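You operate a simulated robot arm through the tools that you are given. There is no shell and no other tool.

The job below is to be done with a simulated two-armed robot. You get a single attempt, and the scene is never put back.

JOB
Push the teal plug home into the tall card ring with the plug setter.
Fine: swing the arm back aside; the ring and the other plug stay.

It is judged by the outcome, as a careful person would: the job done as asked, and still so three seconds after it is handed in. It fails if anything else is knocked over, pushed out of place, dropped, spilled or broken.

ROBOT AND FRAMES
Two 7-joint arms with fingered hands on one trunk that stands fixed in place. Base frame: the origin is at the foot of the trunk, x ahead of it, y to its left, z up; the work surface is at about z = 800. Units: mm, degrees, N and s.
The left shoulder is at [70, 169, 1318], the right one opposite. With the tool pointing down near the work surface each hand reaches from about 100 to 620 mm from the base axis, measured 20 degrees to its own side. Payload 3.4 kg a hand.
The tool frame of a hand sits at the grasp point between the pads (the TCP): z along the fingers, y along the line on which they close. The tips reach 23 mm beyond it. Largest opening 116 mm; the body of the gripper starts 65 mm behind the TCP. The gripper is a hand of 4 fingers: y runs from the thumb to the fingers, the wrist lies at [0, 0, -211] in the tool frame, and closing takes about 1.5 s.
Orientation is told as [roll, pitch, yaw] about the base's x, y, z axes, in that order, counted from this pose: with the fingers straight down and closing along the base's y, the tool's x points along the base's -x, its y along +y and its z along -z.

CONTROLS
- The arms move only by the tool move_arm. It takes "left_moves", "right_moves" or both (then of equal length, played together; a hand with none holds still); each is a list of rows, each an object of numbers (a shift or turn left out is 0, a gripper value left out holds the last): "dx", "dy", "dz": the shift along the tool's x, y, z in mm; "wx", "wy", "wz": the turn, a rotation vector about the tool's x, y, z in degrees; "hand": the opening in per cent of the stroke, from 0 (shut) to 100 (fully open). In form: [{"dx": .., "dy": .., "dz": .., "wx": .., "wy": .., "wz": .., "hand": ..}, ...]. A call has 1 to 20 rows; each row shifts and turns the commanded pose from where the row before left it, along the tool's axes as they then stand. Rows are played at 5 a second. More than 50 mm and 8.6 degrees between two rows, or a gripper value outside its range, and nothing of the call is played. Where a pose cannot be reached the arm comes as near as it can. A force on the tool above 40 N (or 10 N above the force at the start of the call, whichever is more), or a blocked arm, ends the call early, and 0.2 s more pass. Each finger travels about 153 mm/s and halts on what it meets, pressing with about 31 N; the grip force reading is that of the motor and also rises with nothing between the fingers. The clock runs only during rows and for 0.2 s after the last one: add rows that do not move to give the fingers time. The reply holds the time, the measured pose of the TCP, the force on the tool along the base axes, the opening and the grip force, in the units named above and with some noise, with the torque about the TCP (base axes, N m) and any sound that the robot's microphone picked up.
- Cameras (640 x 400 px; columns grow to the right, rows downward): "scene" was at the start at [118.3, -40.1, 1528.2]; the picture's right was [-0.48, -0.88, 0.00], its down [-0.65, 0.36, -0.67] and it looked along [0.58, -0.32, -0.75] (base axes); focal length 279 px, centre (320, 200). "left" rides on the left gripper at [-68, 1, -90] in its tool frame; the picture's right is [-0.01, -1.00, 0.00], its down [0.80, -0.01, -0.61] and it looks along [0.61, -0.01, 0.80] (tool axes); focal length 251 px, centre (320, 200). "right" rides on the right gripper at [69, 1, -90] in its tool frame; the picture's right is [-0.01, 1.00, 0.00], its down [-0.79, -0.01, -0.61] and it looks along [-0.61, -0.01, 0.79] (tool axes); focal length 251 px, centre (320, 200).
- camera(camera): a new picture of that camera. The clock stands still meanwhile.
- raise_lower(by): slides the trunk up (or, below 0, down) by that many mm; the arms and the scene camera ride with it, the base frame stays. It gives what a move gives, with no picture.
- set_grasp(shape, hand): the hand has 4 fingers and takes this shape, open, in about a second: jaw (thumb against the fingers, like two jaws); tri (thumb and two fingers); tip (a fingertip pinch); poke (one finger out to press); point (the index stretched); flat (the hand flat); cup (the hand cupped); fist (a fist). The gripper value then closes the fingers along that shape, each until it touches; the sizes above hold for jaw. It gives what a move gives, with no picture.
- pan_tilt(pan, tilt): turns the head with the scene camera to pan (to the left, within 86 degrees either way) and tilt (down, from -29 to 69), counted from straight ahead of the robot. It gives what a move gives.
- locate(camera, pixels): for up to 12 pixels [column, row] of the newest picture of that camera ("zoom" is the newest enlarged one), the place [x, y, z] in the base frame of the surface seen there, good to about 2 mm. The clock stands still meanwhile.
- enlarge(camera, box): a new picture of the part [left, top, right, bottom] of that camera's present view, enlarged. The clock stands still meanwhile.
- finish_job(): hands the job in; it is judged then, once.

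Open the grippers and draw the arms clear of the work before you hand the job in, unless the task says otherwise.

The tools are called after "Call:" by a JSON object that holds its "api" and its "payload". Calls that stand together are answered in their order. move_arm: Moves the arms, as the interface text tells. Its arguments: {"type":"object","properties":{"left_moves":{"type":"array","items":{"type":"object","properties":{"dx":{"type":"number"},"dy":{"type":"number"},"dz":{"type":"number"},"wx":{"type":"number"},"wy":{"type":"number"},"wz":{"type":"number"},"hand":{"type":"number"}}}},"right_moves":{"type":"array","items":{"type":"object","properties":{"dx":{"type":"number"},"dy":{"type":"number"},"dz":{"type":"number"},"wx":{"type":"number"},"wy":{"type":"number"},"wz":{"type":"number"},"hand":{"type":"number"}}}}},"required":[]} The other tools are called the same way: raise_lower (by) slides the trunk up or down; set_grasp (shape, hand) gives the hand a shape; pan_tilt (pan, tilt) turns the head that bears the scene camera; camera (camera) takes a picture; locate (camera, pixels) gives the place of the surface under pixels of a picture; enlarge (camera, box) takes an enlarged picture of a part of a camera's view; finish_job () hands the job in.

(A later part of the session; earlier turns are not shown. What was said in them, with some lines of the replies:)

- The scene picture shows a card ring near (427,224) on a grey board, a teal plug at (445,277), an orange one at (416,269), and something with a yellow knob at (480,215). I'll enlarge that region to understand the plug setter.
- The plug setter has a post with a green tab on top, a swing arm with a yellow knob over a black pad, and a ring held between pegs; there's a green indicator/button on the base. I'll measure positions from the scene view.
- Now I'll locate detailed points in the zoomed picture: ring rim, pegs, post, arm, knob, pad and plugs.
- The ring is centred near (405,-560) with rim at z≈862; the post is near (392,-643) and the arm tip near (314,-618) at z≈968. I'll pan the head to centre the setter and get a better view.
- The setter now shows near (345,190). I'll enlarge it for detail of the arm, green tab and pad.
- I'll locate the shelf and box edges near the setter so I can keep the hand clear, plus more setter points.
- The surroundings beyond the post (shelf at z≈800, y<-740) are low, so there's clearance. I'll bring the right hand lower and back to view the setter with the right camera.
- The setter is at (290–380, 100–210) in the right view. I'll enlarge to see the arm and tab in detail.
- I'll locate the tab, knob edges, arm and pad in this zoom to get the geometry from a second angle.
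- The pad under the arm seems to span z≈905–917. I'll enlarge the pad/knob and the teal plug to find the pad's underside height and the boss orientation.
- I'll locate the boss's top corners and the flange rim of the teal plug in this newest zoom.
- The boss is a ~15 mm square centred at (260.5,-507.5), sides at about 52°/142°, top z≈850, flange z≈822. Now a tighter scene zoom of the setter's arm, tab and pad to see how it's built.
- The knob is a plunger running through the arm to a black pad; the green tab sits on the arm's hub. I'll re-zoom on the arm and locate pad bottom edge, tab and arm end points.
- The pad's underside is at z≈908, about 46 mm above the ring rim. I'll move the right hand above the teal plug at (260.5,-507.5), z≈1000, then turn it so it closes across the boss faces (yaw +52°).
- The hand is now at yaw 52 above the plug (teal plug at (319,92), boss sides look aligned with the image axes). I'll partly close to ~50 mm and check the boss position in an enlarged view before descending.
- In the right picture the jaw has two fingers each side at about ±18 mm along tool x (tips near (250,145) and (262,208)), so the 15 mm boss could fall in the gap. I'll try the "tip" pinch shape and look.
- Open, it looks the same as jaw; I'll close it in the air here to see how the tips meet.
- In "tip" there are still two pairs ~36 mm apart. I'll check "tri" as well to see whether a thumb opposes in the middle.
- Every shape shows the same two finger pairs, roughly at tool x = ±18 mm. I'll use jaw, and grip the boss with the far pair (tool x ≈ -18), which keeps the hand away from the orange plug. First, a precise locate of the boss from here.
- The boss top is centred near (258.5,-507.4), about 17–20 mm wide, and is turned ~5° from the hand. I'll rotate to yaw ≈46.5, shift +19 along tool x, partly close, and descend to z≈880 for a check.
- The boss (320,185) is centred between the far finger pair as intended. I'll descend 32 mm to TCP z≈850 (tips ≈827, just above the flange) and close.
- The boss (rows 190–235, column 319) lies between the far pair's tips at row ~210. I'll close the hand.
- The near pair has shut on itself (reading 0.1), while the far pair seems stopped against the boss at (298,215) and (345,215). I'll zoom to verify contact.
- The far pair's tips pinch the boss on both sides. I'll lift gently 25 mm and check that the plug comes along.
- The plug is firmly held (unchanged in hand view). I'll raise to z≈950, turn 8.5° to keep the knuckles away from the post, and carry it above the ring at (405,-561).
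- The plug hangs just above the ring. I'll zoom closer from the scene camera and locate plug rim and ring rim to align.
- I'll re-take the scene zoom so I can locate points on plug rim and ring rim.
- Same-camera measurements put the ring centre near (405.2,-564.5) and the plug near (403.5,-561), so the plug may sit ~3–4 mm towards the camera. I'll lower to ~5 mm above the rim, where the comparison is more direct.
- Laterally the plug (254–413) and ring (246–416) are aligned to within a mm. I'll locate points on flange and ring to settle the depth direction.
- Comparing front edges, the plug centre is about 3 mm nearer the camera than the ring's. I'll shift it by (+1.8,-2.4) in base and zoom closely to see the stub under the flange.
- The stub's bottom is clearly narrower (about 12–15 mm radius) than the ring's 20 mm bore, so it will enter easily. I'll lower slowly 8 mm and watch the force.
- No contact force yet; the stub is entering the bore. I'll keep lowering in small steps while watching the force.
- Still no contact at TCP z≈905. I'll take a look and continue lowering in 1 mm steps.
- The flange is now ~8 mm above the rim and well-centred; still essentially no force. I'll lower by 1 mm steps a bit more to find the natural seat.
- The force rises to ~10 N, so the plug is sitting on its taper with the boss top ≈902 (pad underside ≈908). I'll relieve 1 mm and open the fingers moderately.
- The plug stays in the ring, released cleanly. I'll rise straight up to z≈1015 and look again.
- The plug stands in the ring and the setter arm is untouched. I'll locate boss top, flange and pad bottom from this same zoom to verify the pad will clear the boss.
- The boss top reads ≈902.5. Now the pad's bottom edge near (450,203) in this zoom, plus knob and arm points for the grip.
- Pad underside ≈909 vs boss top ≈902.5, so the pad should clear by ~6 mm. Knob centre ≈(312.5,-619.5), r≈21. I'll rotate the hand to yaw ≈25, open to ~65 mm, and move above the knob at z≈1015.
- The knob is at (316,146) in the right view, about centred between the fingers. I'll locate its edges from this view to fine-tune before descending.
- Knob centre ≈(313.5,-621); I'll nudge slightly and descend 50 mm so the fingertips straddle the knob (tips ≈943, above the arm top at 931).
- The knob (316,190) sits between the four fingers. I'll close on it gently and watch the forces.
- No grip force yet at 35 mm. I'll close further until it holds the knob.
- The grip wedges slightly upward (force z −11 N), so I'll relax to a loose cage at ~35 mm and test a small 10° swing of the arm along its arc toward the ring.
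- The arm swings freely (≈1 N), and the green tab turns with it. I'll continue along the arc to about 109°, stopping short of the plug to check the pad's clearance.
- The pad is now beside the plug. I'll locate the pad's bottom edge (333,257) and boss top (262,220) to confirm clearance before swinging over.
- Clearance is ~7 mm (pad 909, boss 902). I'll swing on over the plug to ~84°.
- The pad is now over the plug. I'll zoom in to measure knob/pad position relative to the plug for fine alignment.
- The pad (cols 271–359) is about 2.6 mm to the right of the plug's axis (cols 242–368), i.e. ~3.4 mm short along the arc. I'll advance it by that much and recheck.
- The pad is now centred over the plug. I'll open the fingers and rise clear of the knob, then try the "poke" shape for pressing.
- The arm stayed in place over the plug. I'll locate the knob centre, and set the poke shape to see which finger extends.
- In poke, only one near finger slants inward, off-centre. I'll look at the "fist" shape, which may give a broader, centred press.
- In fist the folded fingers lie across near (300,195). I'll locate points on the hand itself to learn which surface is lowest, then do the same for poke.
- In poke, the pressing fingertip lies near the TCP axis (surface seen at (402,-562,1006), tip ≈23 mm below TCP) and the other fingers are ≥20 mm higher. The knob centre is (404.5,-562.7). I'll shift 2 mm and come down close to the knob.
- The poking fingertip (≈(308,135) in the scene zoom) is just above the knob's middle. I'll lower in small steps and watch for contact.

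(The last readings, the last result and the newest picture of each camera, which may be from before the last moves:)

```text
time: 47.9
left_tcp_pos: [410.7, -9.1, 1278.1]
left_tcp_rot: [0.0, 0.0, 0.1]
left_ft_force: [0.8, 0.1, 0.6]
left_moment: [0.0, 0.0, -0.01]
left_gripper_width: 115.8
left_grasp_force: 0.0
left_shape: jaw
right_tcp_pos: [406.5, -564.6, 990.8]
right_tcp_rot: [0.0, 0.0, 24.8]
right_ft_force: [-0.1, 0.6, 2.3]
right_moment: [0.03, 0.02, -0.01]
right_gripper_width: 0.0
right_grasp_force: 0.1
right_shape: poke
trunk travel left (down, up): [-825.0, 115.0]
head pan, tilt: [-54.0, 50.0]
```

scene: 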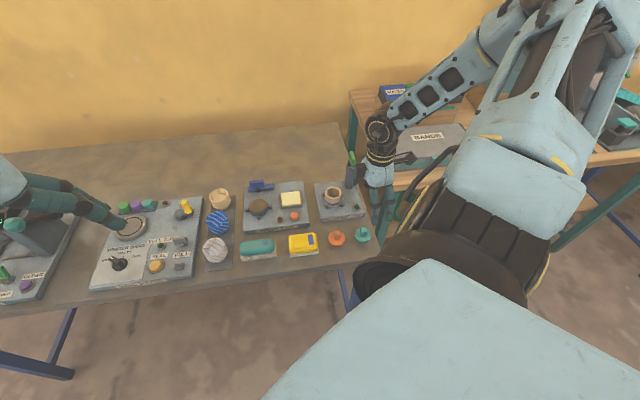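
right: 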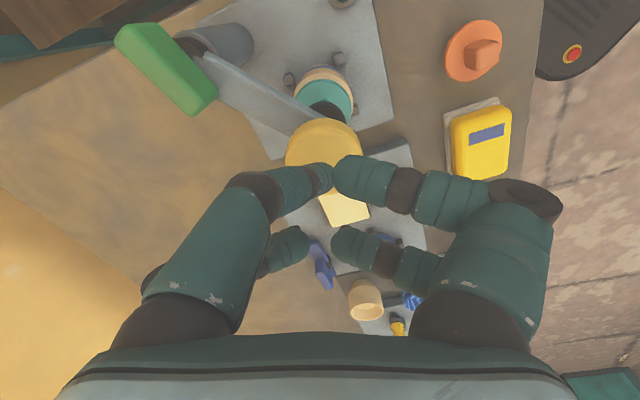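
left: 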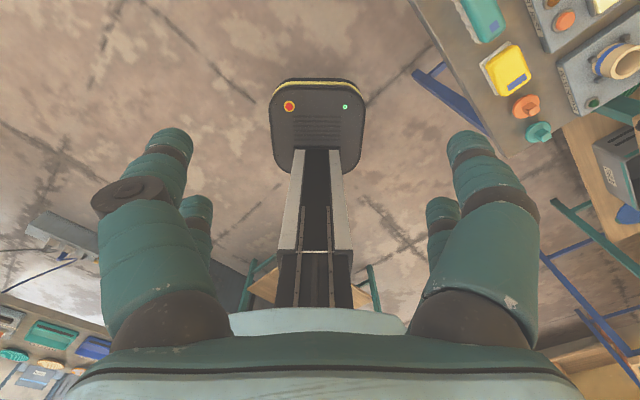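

Contact begins at TCP z≈991 (≈2 N, as expected for the knob top at 968). I'll continue pressing down in 1–2 mm steps.

Call:
{"api": "move_arm", "payload": {"right_moves": [{"dz": 1.5}, {"dz": 1.5}, {"dz": 1.5}, {}]}}

Call:
{"api": "enlarge", "payload": {"camera": "scene", "box": [310, 140, 365, 215]}}

```text
time: 48.9
left_tcp_pos: [408.2, -5.8, 1278.7]
left_tcp_rot: [-0.2, -0.1, 0.1]
left_ft_force: [-0.1, 0.9, -0.7]
left_moment: [-0.02, 0.0, 0.03]
left_gripper_width: 115.9
left_grasp_force: 0.1
left_shape: jaw
right_tcp_pos: [405.6, -562.6, 991.3]
right_tcp_rot: [-0.5, -0.2, 25.0]
right_ft_force: [3.6, -6.5, 30.5]
right_moment: [-0.28, -0.06, 0.03]
right_gripper_width: 0.1
right_grasp_force: 0.0
right_shape: poke
trunk travel left (down, up): [-825.0, 115.0]
head pan, tilt: [-54.0, 50.0]
```

```text
5.33 times, centred on (338, 178) of scene
```

zoom: 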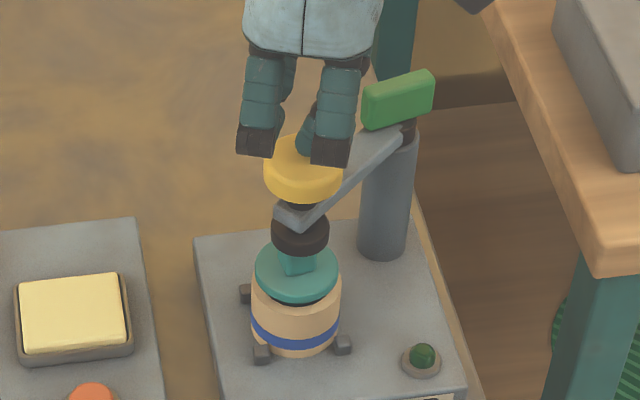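

The force is at 30 N and the knob seems to have dropped a few mm. I'll locate knob, pad and plug heights now.

Call:
{"api": "locate", "payload": {"camera": "zoom", "pixels": [[280, 160], [275, 170], [300, 198], [300, 252], [300, 245], [290, 250], [295, 268], [270, 270], [325, 270], [308, 150], [420, 355], [420, 350]]}}

Call:
{"api": "camera", "payload": {"camera": "right"}}

```text
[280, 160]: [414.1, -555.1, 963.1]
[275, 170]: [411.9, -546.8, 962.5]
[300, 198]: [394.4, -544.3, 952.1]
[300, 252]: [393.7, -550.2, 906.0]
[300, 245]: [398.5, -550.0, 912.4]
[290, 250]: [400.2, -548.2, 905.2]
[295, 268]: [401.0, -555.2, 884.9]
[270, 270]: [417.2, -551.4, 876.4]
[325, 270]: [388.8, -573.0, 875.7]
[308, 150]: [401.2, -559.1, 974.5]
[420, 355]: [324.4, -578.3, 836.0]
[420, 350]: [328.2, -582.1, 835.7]
```

```text
taken
```

right: 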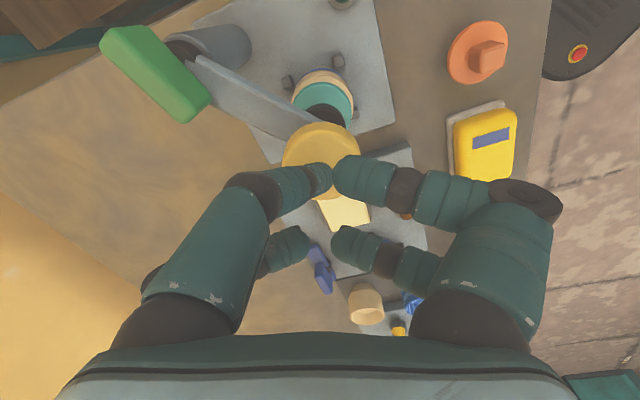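

The knob top reads ≈963 (down ~5 mm) and the pad ≈904–905, about reaching the boss. I'll hold one step to get a fresh reading.

Call:
{"api": "move_arm", "payload": {"right_moves": [{}, {}]}}

```text
time: 49.5
left_tcp_pos: [409.4, -8.0, 1278.0]
left_tcp_rot: [-0.2, 0.0, 0.1]
left_ft_force: [-0.7, 0.3, 0.0]
left_moment: [-0.06, 0.02, 0.04]
left_gripper_width: 115.9
left_grasp_force: 0.0
left_shape: jaw
right_tcp_pos: [405.0, -564.5, 986.8]
right_tcp_rot: [0.1, 0.0, 24.9]
right_ft_force: [-0.2, -0.5, 3.7]
right_moment: [-0.04, 0.0, 0.0]
right_gripper_width: 0.0
right_grasp_force: 0.0
right_shape: poke
trunk travel left (down, up): [-825.0, 115.0]
head pan, tilt: [-54.0, 50.0]
heard: click
```

A click was heard and the force fell to 3.7 N. I'll look at the knob, pad and plug.

Call:
{"api": "enlarge", "payload": {"camera": "scene", "box": [310, 140, 365, 215]}}

Call:
{"api": "locate", "payload": {"camera": "zoom", "pixels": [[280, 160], [275, 172], [300, 202], [300, 255], [300, 250], [290, 254], [295, 272], [270, 275], [325, 275], [308, 150], [270, 265], [330, 265]]}}

Call:
{"api": "enlarge", "payload": {"camera": "scene", "box": [317, 165, 353, 215]}}

```text
5.33 times, centred on (338, 178) of scene
```

zoom: 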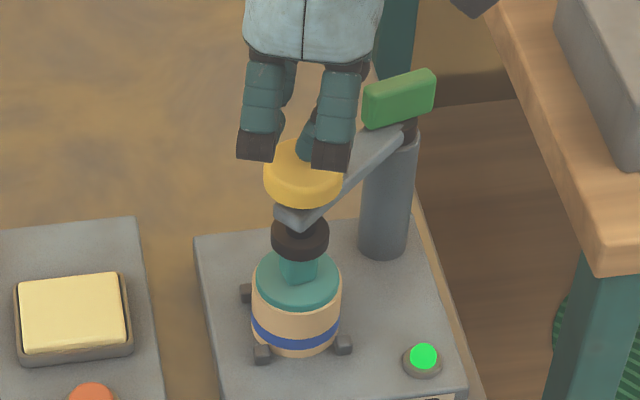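

```text
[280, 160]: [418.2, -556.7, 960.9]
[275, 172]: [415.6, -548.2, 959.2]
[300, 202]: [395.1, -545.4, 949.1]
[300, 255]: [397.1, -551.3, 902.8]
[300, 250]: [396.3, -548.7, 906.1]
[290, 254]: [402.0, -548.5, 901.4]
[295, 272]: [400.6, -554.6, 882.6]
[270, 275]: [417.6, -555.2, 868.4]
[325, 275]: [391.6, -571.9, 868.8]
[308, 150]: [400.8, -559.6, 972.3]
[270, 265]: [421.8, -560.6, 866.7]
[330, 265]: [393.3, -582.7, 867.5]
```

```text
8.00 times, centred on (335, 190) of scene
```

zoom: 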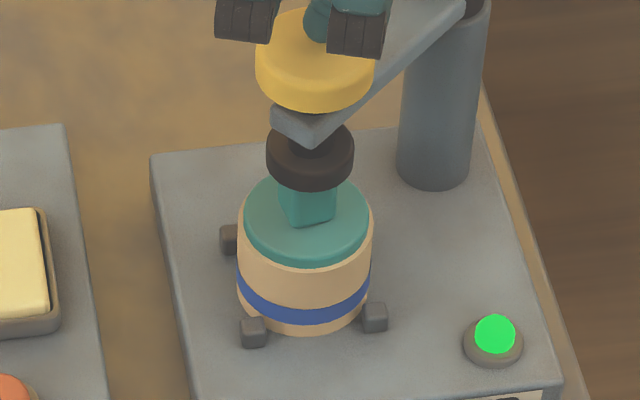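

The green lamp is lit and the flange top is at ≈867.5, flush on the ring (rim 862): the plug is home. I'll lift the finger off and check the knob springs back.

Call:
{"api": "move_arm", "payload": {"right_moves": [{"dz": -5}, {"dz": -8}, {"dz": -10}, {"dz": -10}, {}]}}

Call:
{"api": "enlarge", "payload": {"camera": "scene", "box": [305, 130, 385, 220]}}

Call:
{"api": "locate", "payload": {"camera": "zoom", "pixels": [[275, 175], [290, 195], [275, 237], [275, 265], [255, 265], [295, 265], [370, 330]]}}

```text
time: 50.7
left_tcp_pos: [410.4, -9.6, 1278.6]
left_tcp_rot: [-0.1, 0.0, 0.1]
left_ft_force: [0.1, -0.2, 0.3]
left_moment: [-0.02, 0.01, -0.01]
left_gripper_width: 116.0
left_grasp_force: 0.1
left_shape: jaw
right_tcp_pos: [407.3, -565.6, 1019.9]
right_tcp_rot: [0.0, 0.0, 25.0]
right_ft_force: [-0.3, 0.6, 0.3]
right_moment: [0.02, -0.02, 0.0]
right_gripper_width: 0.0
right_grasp_force: 0.0
right_shape: poke
trunk travel left (down, up): [-825.0, 115.0]
head pan, tilt: [-54.0, 50.0]
```

```text
4.44 times, centred on (345, 175) of scene
```

zoom: 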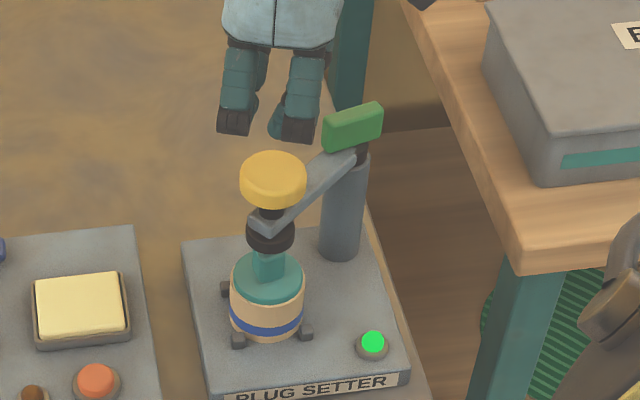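

```text
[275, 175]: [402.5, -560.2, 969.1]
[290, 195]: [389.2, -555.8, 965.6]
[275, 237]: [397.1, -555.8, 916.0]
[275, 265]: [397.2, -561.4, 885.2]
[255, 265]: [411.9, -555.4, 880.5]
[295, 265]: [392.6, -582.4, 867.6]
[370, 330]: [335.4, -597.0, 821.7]
```

The knob sprang back to z≈968, the lamp stays lit and the plug is seated. Now I'll return to jaw, re-centre over the knob and cage it again to swing the arm back.

Call:
{"api": "set_grasp", "payload": {"shape": "jaw", "hand": "right"}}

Call:
{"api": "move_arm", "payload": {"right_moves": [{"dx": 1.2, "dy": 2.0, "hand": 58}, {}, {}, {}]}}

Call:
{"api": "camera", "payload": {"camera": "right"}}

```text
time: 51.6
left_tcp_pos: [409.8, -9.5, 1277.7]
left_tcp_rot: [0.0, 0.0, 0.1]
left_ft_force: [0.0, -0.4, -0.7]
left_moment: [0.03, 0.02, -0.02]
left_gripper_width: 115.8
left_grasp_force: 0.1
left_shape: jaw
right_tcp_pos: [406.6, -564.6, 1020.8]
right_tcp_rot: [0.0, 0.0, 25.0]
right_ft_force: [0.3, 0.3, -0.1]
right_moment: [0.03, 0.03, 0.0]
right_gripper_width: 115.9
right_grasp_force: 0.0
right_shape: jaw
trunk travel left (down, up): [-825.0, 115.0]
head pan, tilt: [-54.0, 50.0]
```

```text
time: 52.6
left_tcp_pos: [411.1, -8.6, 1277.4]
left_tcp_rot: [0.0, 0.0, 0.1]
left_ft_force: [-0.3, 0.9, -0.2]
left_moment: [-0.03, 0.01, -0.01]
left_gripper_width: 115.9
left_grasp_force: 0.0
left_shape: jaw
right_tcp_pos: [404.6, -563.7, 1020.7]
right_tcp_rot: [0.1, 0.0, 24.8]
right_ft_force: [0.6, 0.4, -0.5]
right_moment: [-0.03, 0.0, -0.03]
right_gripper_width: 68.1
right_grasp_force: 0.1
right_shape: jaw
trunk travel left (down, up): [-825.0, 115.0]
head pan, tilt: [-54.0, 50.0]
```

```text
taken
```

right: 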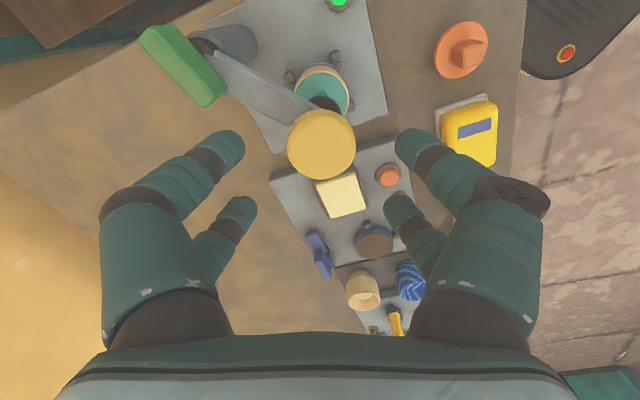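

The knob (321,143) is centred between the open fingers. I'll descend 53 mm and close to the loose cage (~34 mm).

Call:
{"api": "move_arm", "payload": {"right_moves": [{"dz": 15}, {"dz": 15}, {"dz": 15}, {"dz": 8}, {}, {"hand": 42}, {}, {"hand": 29}, {}, {}, {}]}}

Call:
{"api": "camera", "payload": {"camera": "right"}}

```text
time: 55.0
left_tcp_pos: [410.8, -9.9, 1278.4]
left_tcp_rot: [0.0, -0.1, 0.1]
left_ft_force: [-0.4, -0.3, -0.5]
left_moment: [0.01, 0.02, -0.01]
left_gripper_width: 116.1
left_grasp_force: 0.1
left_shape: jaw
right_tcp_pos: [404.4, -563.0, 966.7]
right_tcp_rot: [0.0, 0.0, 25.0]
right_ft_force: [-0.6, -0.4, 0.5]
right_moment: [-0.02, 0.01, 0.03]
right_gripper_width: 34.0
right_grasp_force: 0.1
right_shape: jaw
trunk travel left (down, up): [-825.0, 115.0]
head pan, tilt: [-54.0, 50.0]
```

```text
taken
```

right: 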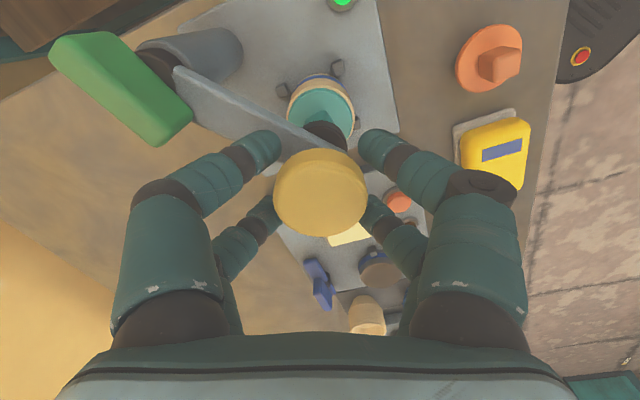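

The knob is caged (width 34, no force). I'll swing the arm back along the reverse arc, first half.

Call:
{"api": "move_arm", "payload": {"right_moves": [{"dx": 6.77, "dy": 3.62}, {"dx": 7.06, "dy": 3.01}, {"dx": 7.29, "dy": 2.39}, {"dx": 7.48, "dy": 1.75}, {"dx": 7.6, "dy": 1.08}, {"dx": 7.66, "dy": 0.42}, {"dx": 7.67, "dy": -0.25}, {"dx": 7.62, "dy": -0.92}, {}]}}

Call:
{"api": "camera", "payload": {"camera": "right"}}

Call:
{"api": "enlarge", "payload": {"camera": "scene", "box": [305, 130, 385, 220]}}

```text
time: 57.0
left_tcp_pos: [410.1, -9.2, 1278.1]
left_tcp_rot: [0.0, 0.0, 0.2]
left_ft_force: [0.4, 0.2, -0.6]
left_moment: [-0.01, 0.0, -0.01]
left_gripper_width: 115.8
left_grasp_force: 0.1
left_shape: jaw
right_tcp_pos: [346.5, -577.9, 966.7]
right_tcp_rot: [0.0, 0.0, 25.0]
right_ft_force: [-0.2, -0.9, 0.1]
right_moment: [0.02, 0.0, -0.01]
right_gripper_width: 33.9
right_grasp_force: 0.1
right_shape: jaw
trunk travel left (down, up): [-825.0, 115.0]
head pan, tilt: [-54.0, 50.0]
```

```text
taken
```

right: 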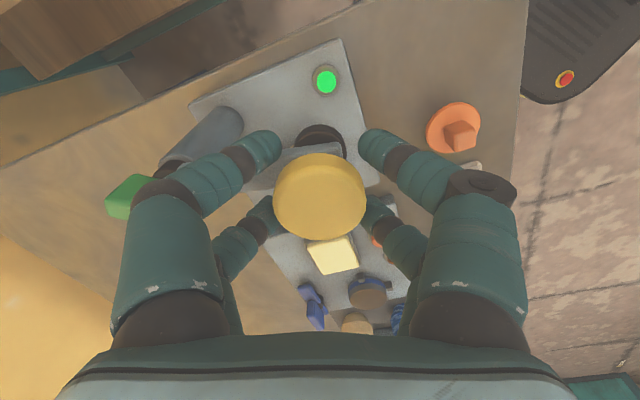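

```text
4.44 times, centred on (345, 175) of scene
```

zoom: 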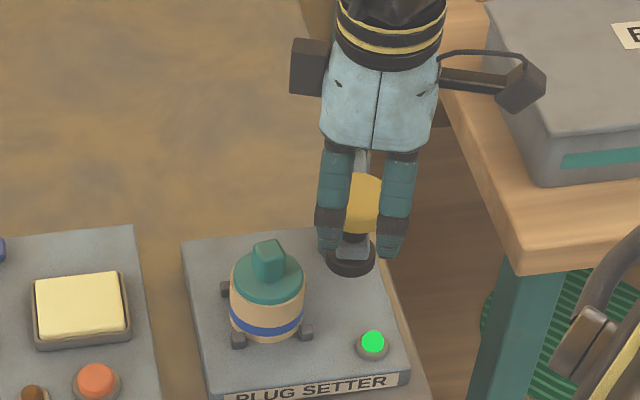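

The arm follows freely, the plug is seated, and the lamp is still lit. I'll swing the remaining way back to the original position plus a small allowance for the cage's play.

Call:
{"api": "move_arm", "payload": {"right_moves": [{"dx": 7.5, "dy": -1.58}, {"dx": 7.35, "dy": -2.22}, {"dx": 7.13, "dy": -2.86}, {"dx": 6.84, "dy": -3.48}, {"dx": 6.52, "dy": -4.05}, {"dx": 6.14, "dy": -4.6}, {"dx": 5.71, "dy": -5.12}, {"dx": 2.6, "dy": -2.8}, {}, {}]}}

Call:
{"api": "camera", "payload": {"camera": "right"}}

Call:
{"api": "enlarge", "payload": {"camera": "scene", "box": [305, 130, 395, 230]}}

```text
time: 59.2
left_tcp_pos: [411.4, -8.8, 1277.6]
left_tcp_rot: [0.0, 0.0, 0.1]
left_ft_force: [0.0, -0.6, -0.2]
left_moment: [0.01, 0.02, -0.03]
left_gripper_width: 115.8
left_grasp_force: 0.1
left_shape: jaw
right_tcp_pos: [313.1, -623.3, 965.6]
right_tcp_rot: [0.0, 0.0, 25.0]
right_ft_force: [-0.8, 0.4, -0.5]
right_moment: [0.01, 0.0, 0.01]
right_gripper_width: 33.8
right_grasp_force: 0.0
right_shape: jaw
trunk travel left (down, up): [-825.0, 115.0]
head pan, tilt: [-54.0, 50.0]
```

```text
taken
```

right: 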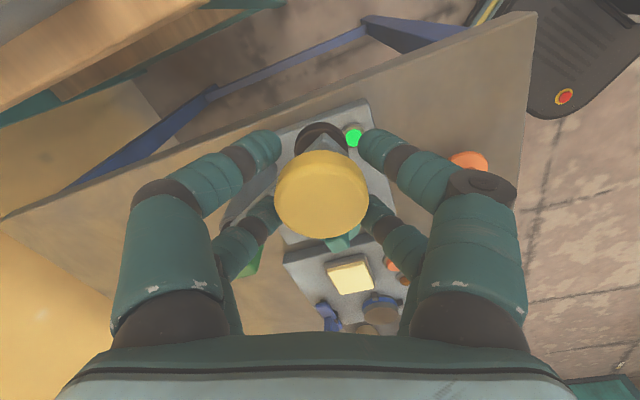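

```text
4.00 times, centred on (350, 180) of scene
```

zoom: 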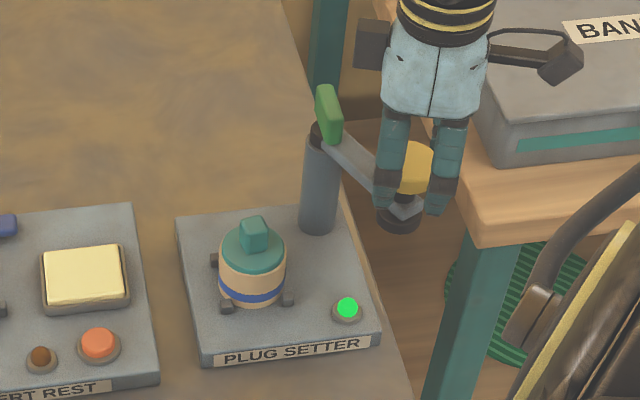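

The arm is back where it was (pad at ≈(369.5,184.8) vs. (370,184) originally). I'll open the fingers and rise clear.

Call:
{"api": "move_arm", "payload": {"right_moves": [{"hand": 42}, {"hand": 60}, {}, {}, {"dz": -12}, {"dz": -20}, {"dz": -25}, {"dz": -30}, {}]}}

Call:
{"api": "camera", "payload": {"camera": "right"}}

Call:
{"api": "enlarge", "payload": {"camera": "scene", "box": [300, 140, 396, 250]}}

```text
time: 61.2
left_tcp_pos: [411.1, -8.9, 1278.1]
left_tcp_rot: [-0.2, 0.0, 0.2]
left_ft_force: [0.4, 0.2, 0.3]
left_moment: [-0.01, -0.01, -0.01]
left_gripper_width: 115.7
left_grasp_force: 0.0
left_shape: jaw
right_tcp_pos: [313.0, -622.4, 1055.4]
right_tcp_rot: [0.0, -0.1, 24.9]
right_ft_force: [0.4, 0.8, 0.3]
right_moment: [-0.03, 0.02, 0.0]
right_gripper_width: 69.0
right_grasp_force: 0.0
right_shape: jaw
trunk travel left (down, up): [-825.0, 115.0]
head pan, tilt: [-54.0, 50.0]
```

```text
taken
```

right: 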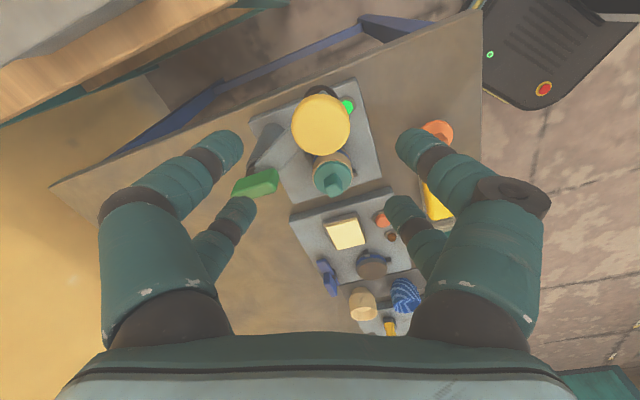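

```text
3.64 times, centred on (348, 195) of scene
```

zoom: 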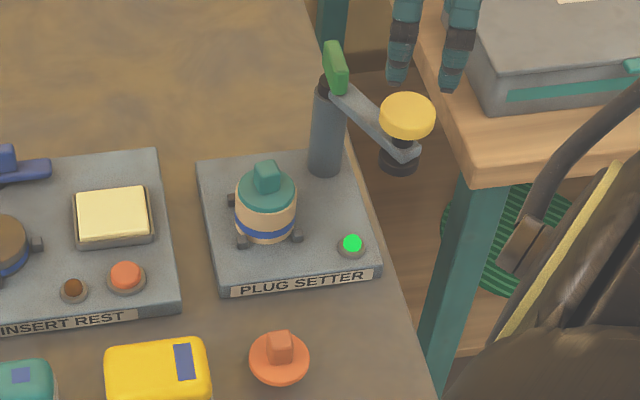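

Comparing with the first picture at the same zoom: knob, tab, ring and orange plug are all in their original places, with the teal plug seated and the lamp lit. I'll withdraw the right arm to its starting area with the hand open.

Call:
{"api": "move_arm", "payload": {"right_moves": [{"dz": -40, "hand": 100}, {"dz": -40}, {"dz": -40}, {"dx": -16.5, "dy": 33.6, "dz": -29}, {"dx": -16.5, "dy": 33.6, "dz": -29}, {"dx": -16.5, "dy": 33.6, "dz": -29}, {"dx": -16.5, "dy": 33.6, "dz": -29}, {"wz": 8.3}, {"wz": 8.3}, {"wz": 8.3}, {}, {}]}}

Call:
{"api": "camera", "payload": {"camera": "scene"}}

Call:
{"api": "enlarge", "payload": {"camera": "scene", "box": [317, 165, 377, 225]}}

Call:
{"api": "locate", "payload": {"camera": "zoom", "pixels": [[270, 205], [245, 210], [297, 205], [270, 230], [268, 160], [262, 170]]}}

```text
time: 63.8
left_tcp_pos: [410.9, -9.3, 1278.2]
left_tcp_rot: [0.0, 0.1, 0.1]
left_ft_force: [0.3, 0.0, 0.1]
left_moment: [-0.01, 0.0, 0.02]
left_gripper_width: 116.1
left_grasp_force: 0.0
left_shape: jaw
right_tcp_pos: [315.6, -473.8, 1288.8]
right_tcp_rot: [0.0, 0.0, 0.0]
right_ft_force: [0.4, 0.8, -0.5]
right_moment: [0.02, 0.0, 0.01]
right_gripper_width: 115.9
right_grasp_force: 0.1
right_shape: jaw
trunk travel left (down, up): [-825.0, 115.0]
head pan, tilt: [-54.0, 50.0]
```

```text
taken
```

scene: 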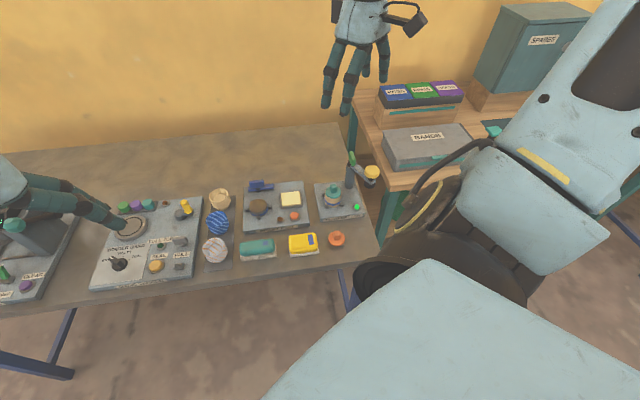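

```text
6.67 times, centred on (347, 195) of scene
```

zoom: 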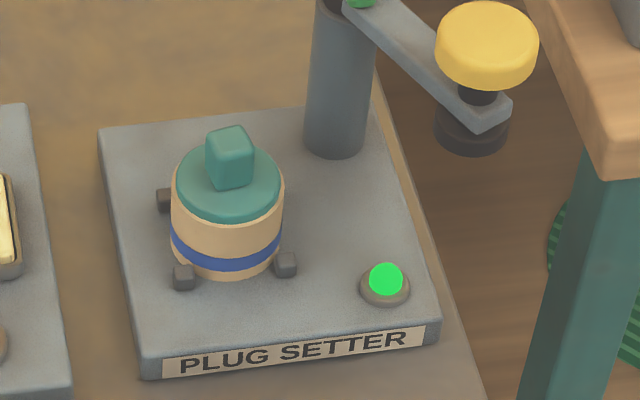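

```text
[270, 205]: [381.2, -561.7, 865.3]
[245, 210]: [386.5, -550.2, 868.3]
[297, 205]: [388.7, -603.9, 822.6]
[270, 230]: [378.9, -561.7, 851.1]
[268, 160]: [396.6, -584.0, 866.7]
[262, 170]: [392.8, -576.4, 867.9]
```

The teal plug's flange is flush on the ring (≈867 all round), the lamp is green, and the setter arm is aside. The ring and orange plug are in place, and both hands are open and clear. I'll hand the job in.

Call:
{"api": "finish_job", "payload": {}}

```text
The job is handed in.
```

The teal plug is pushed home in the tall card ring. I set it in the ring by hand, swung the setter arm over it and pressed the knob. There was a click, the setter's lamp turned green, and it stayed lit.

- **Seating:** the plug's flange reads about 867 mm, resting on the ring's rim at 862 mm.
- **Setter arm:** it is back aside, matching its starting position in the camera view to within a pixel.
- **Everything else:** the ring and the orange plug have not moved, and nothing else on the table was disturbed.
- **Hands:** both are open and clear of the work; the right arm is back at its starting position.
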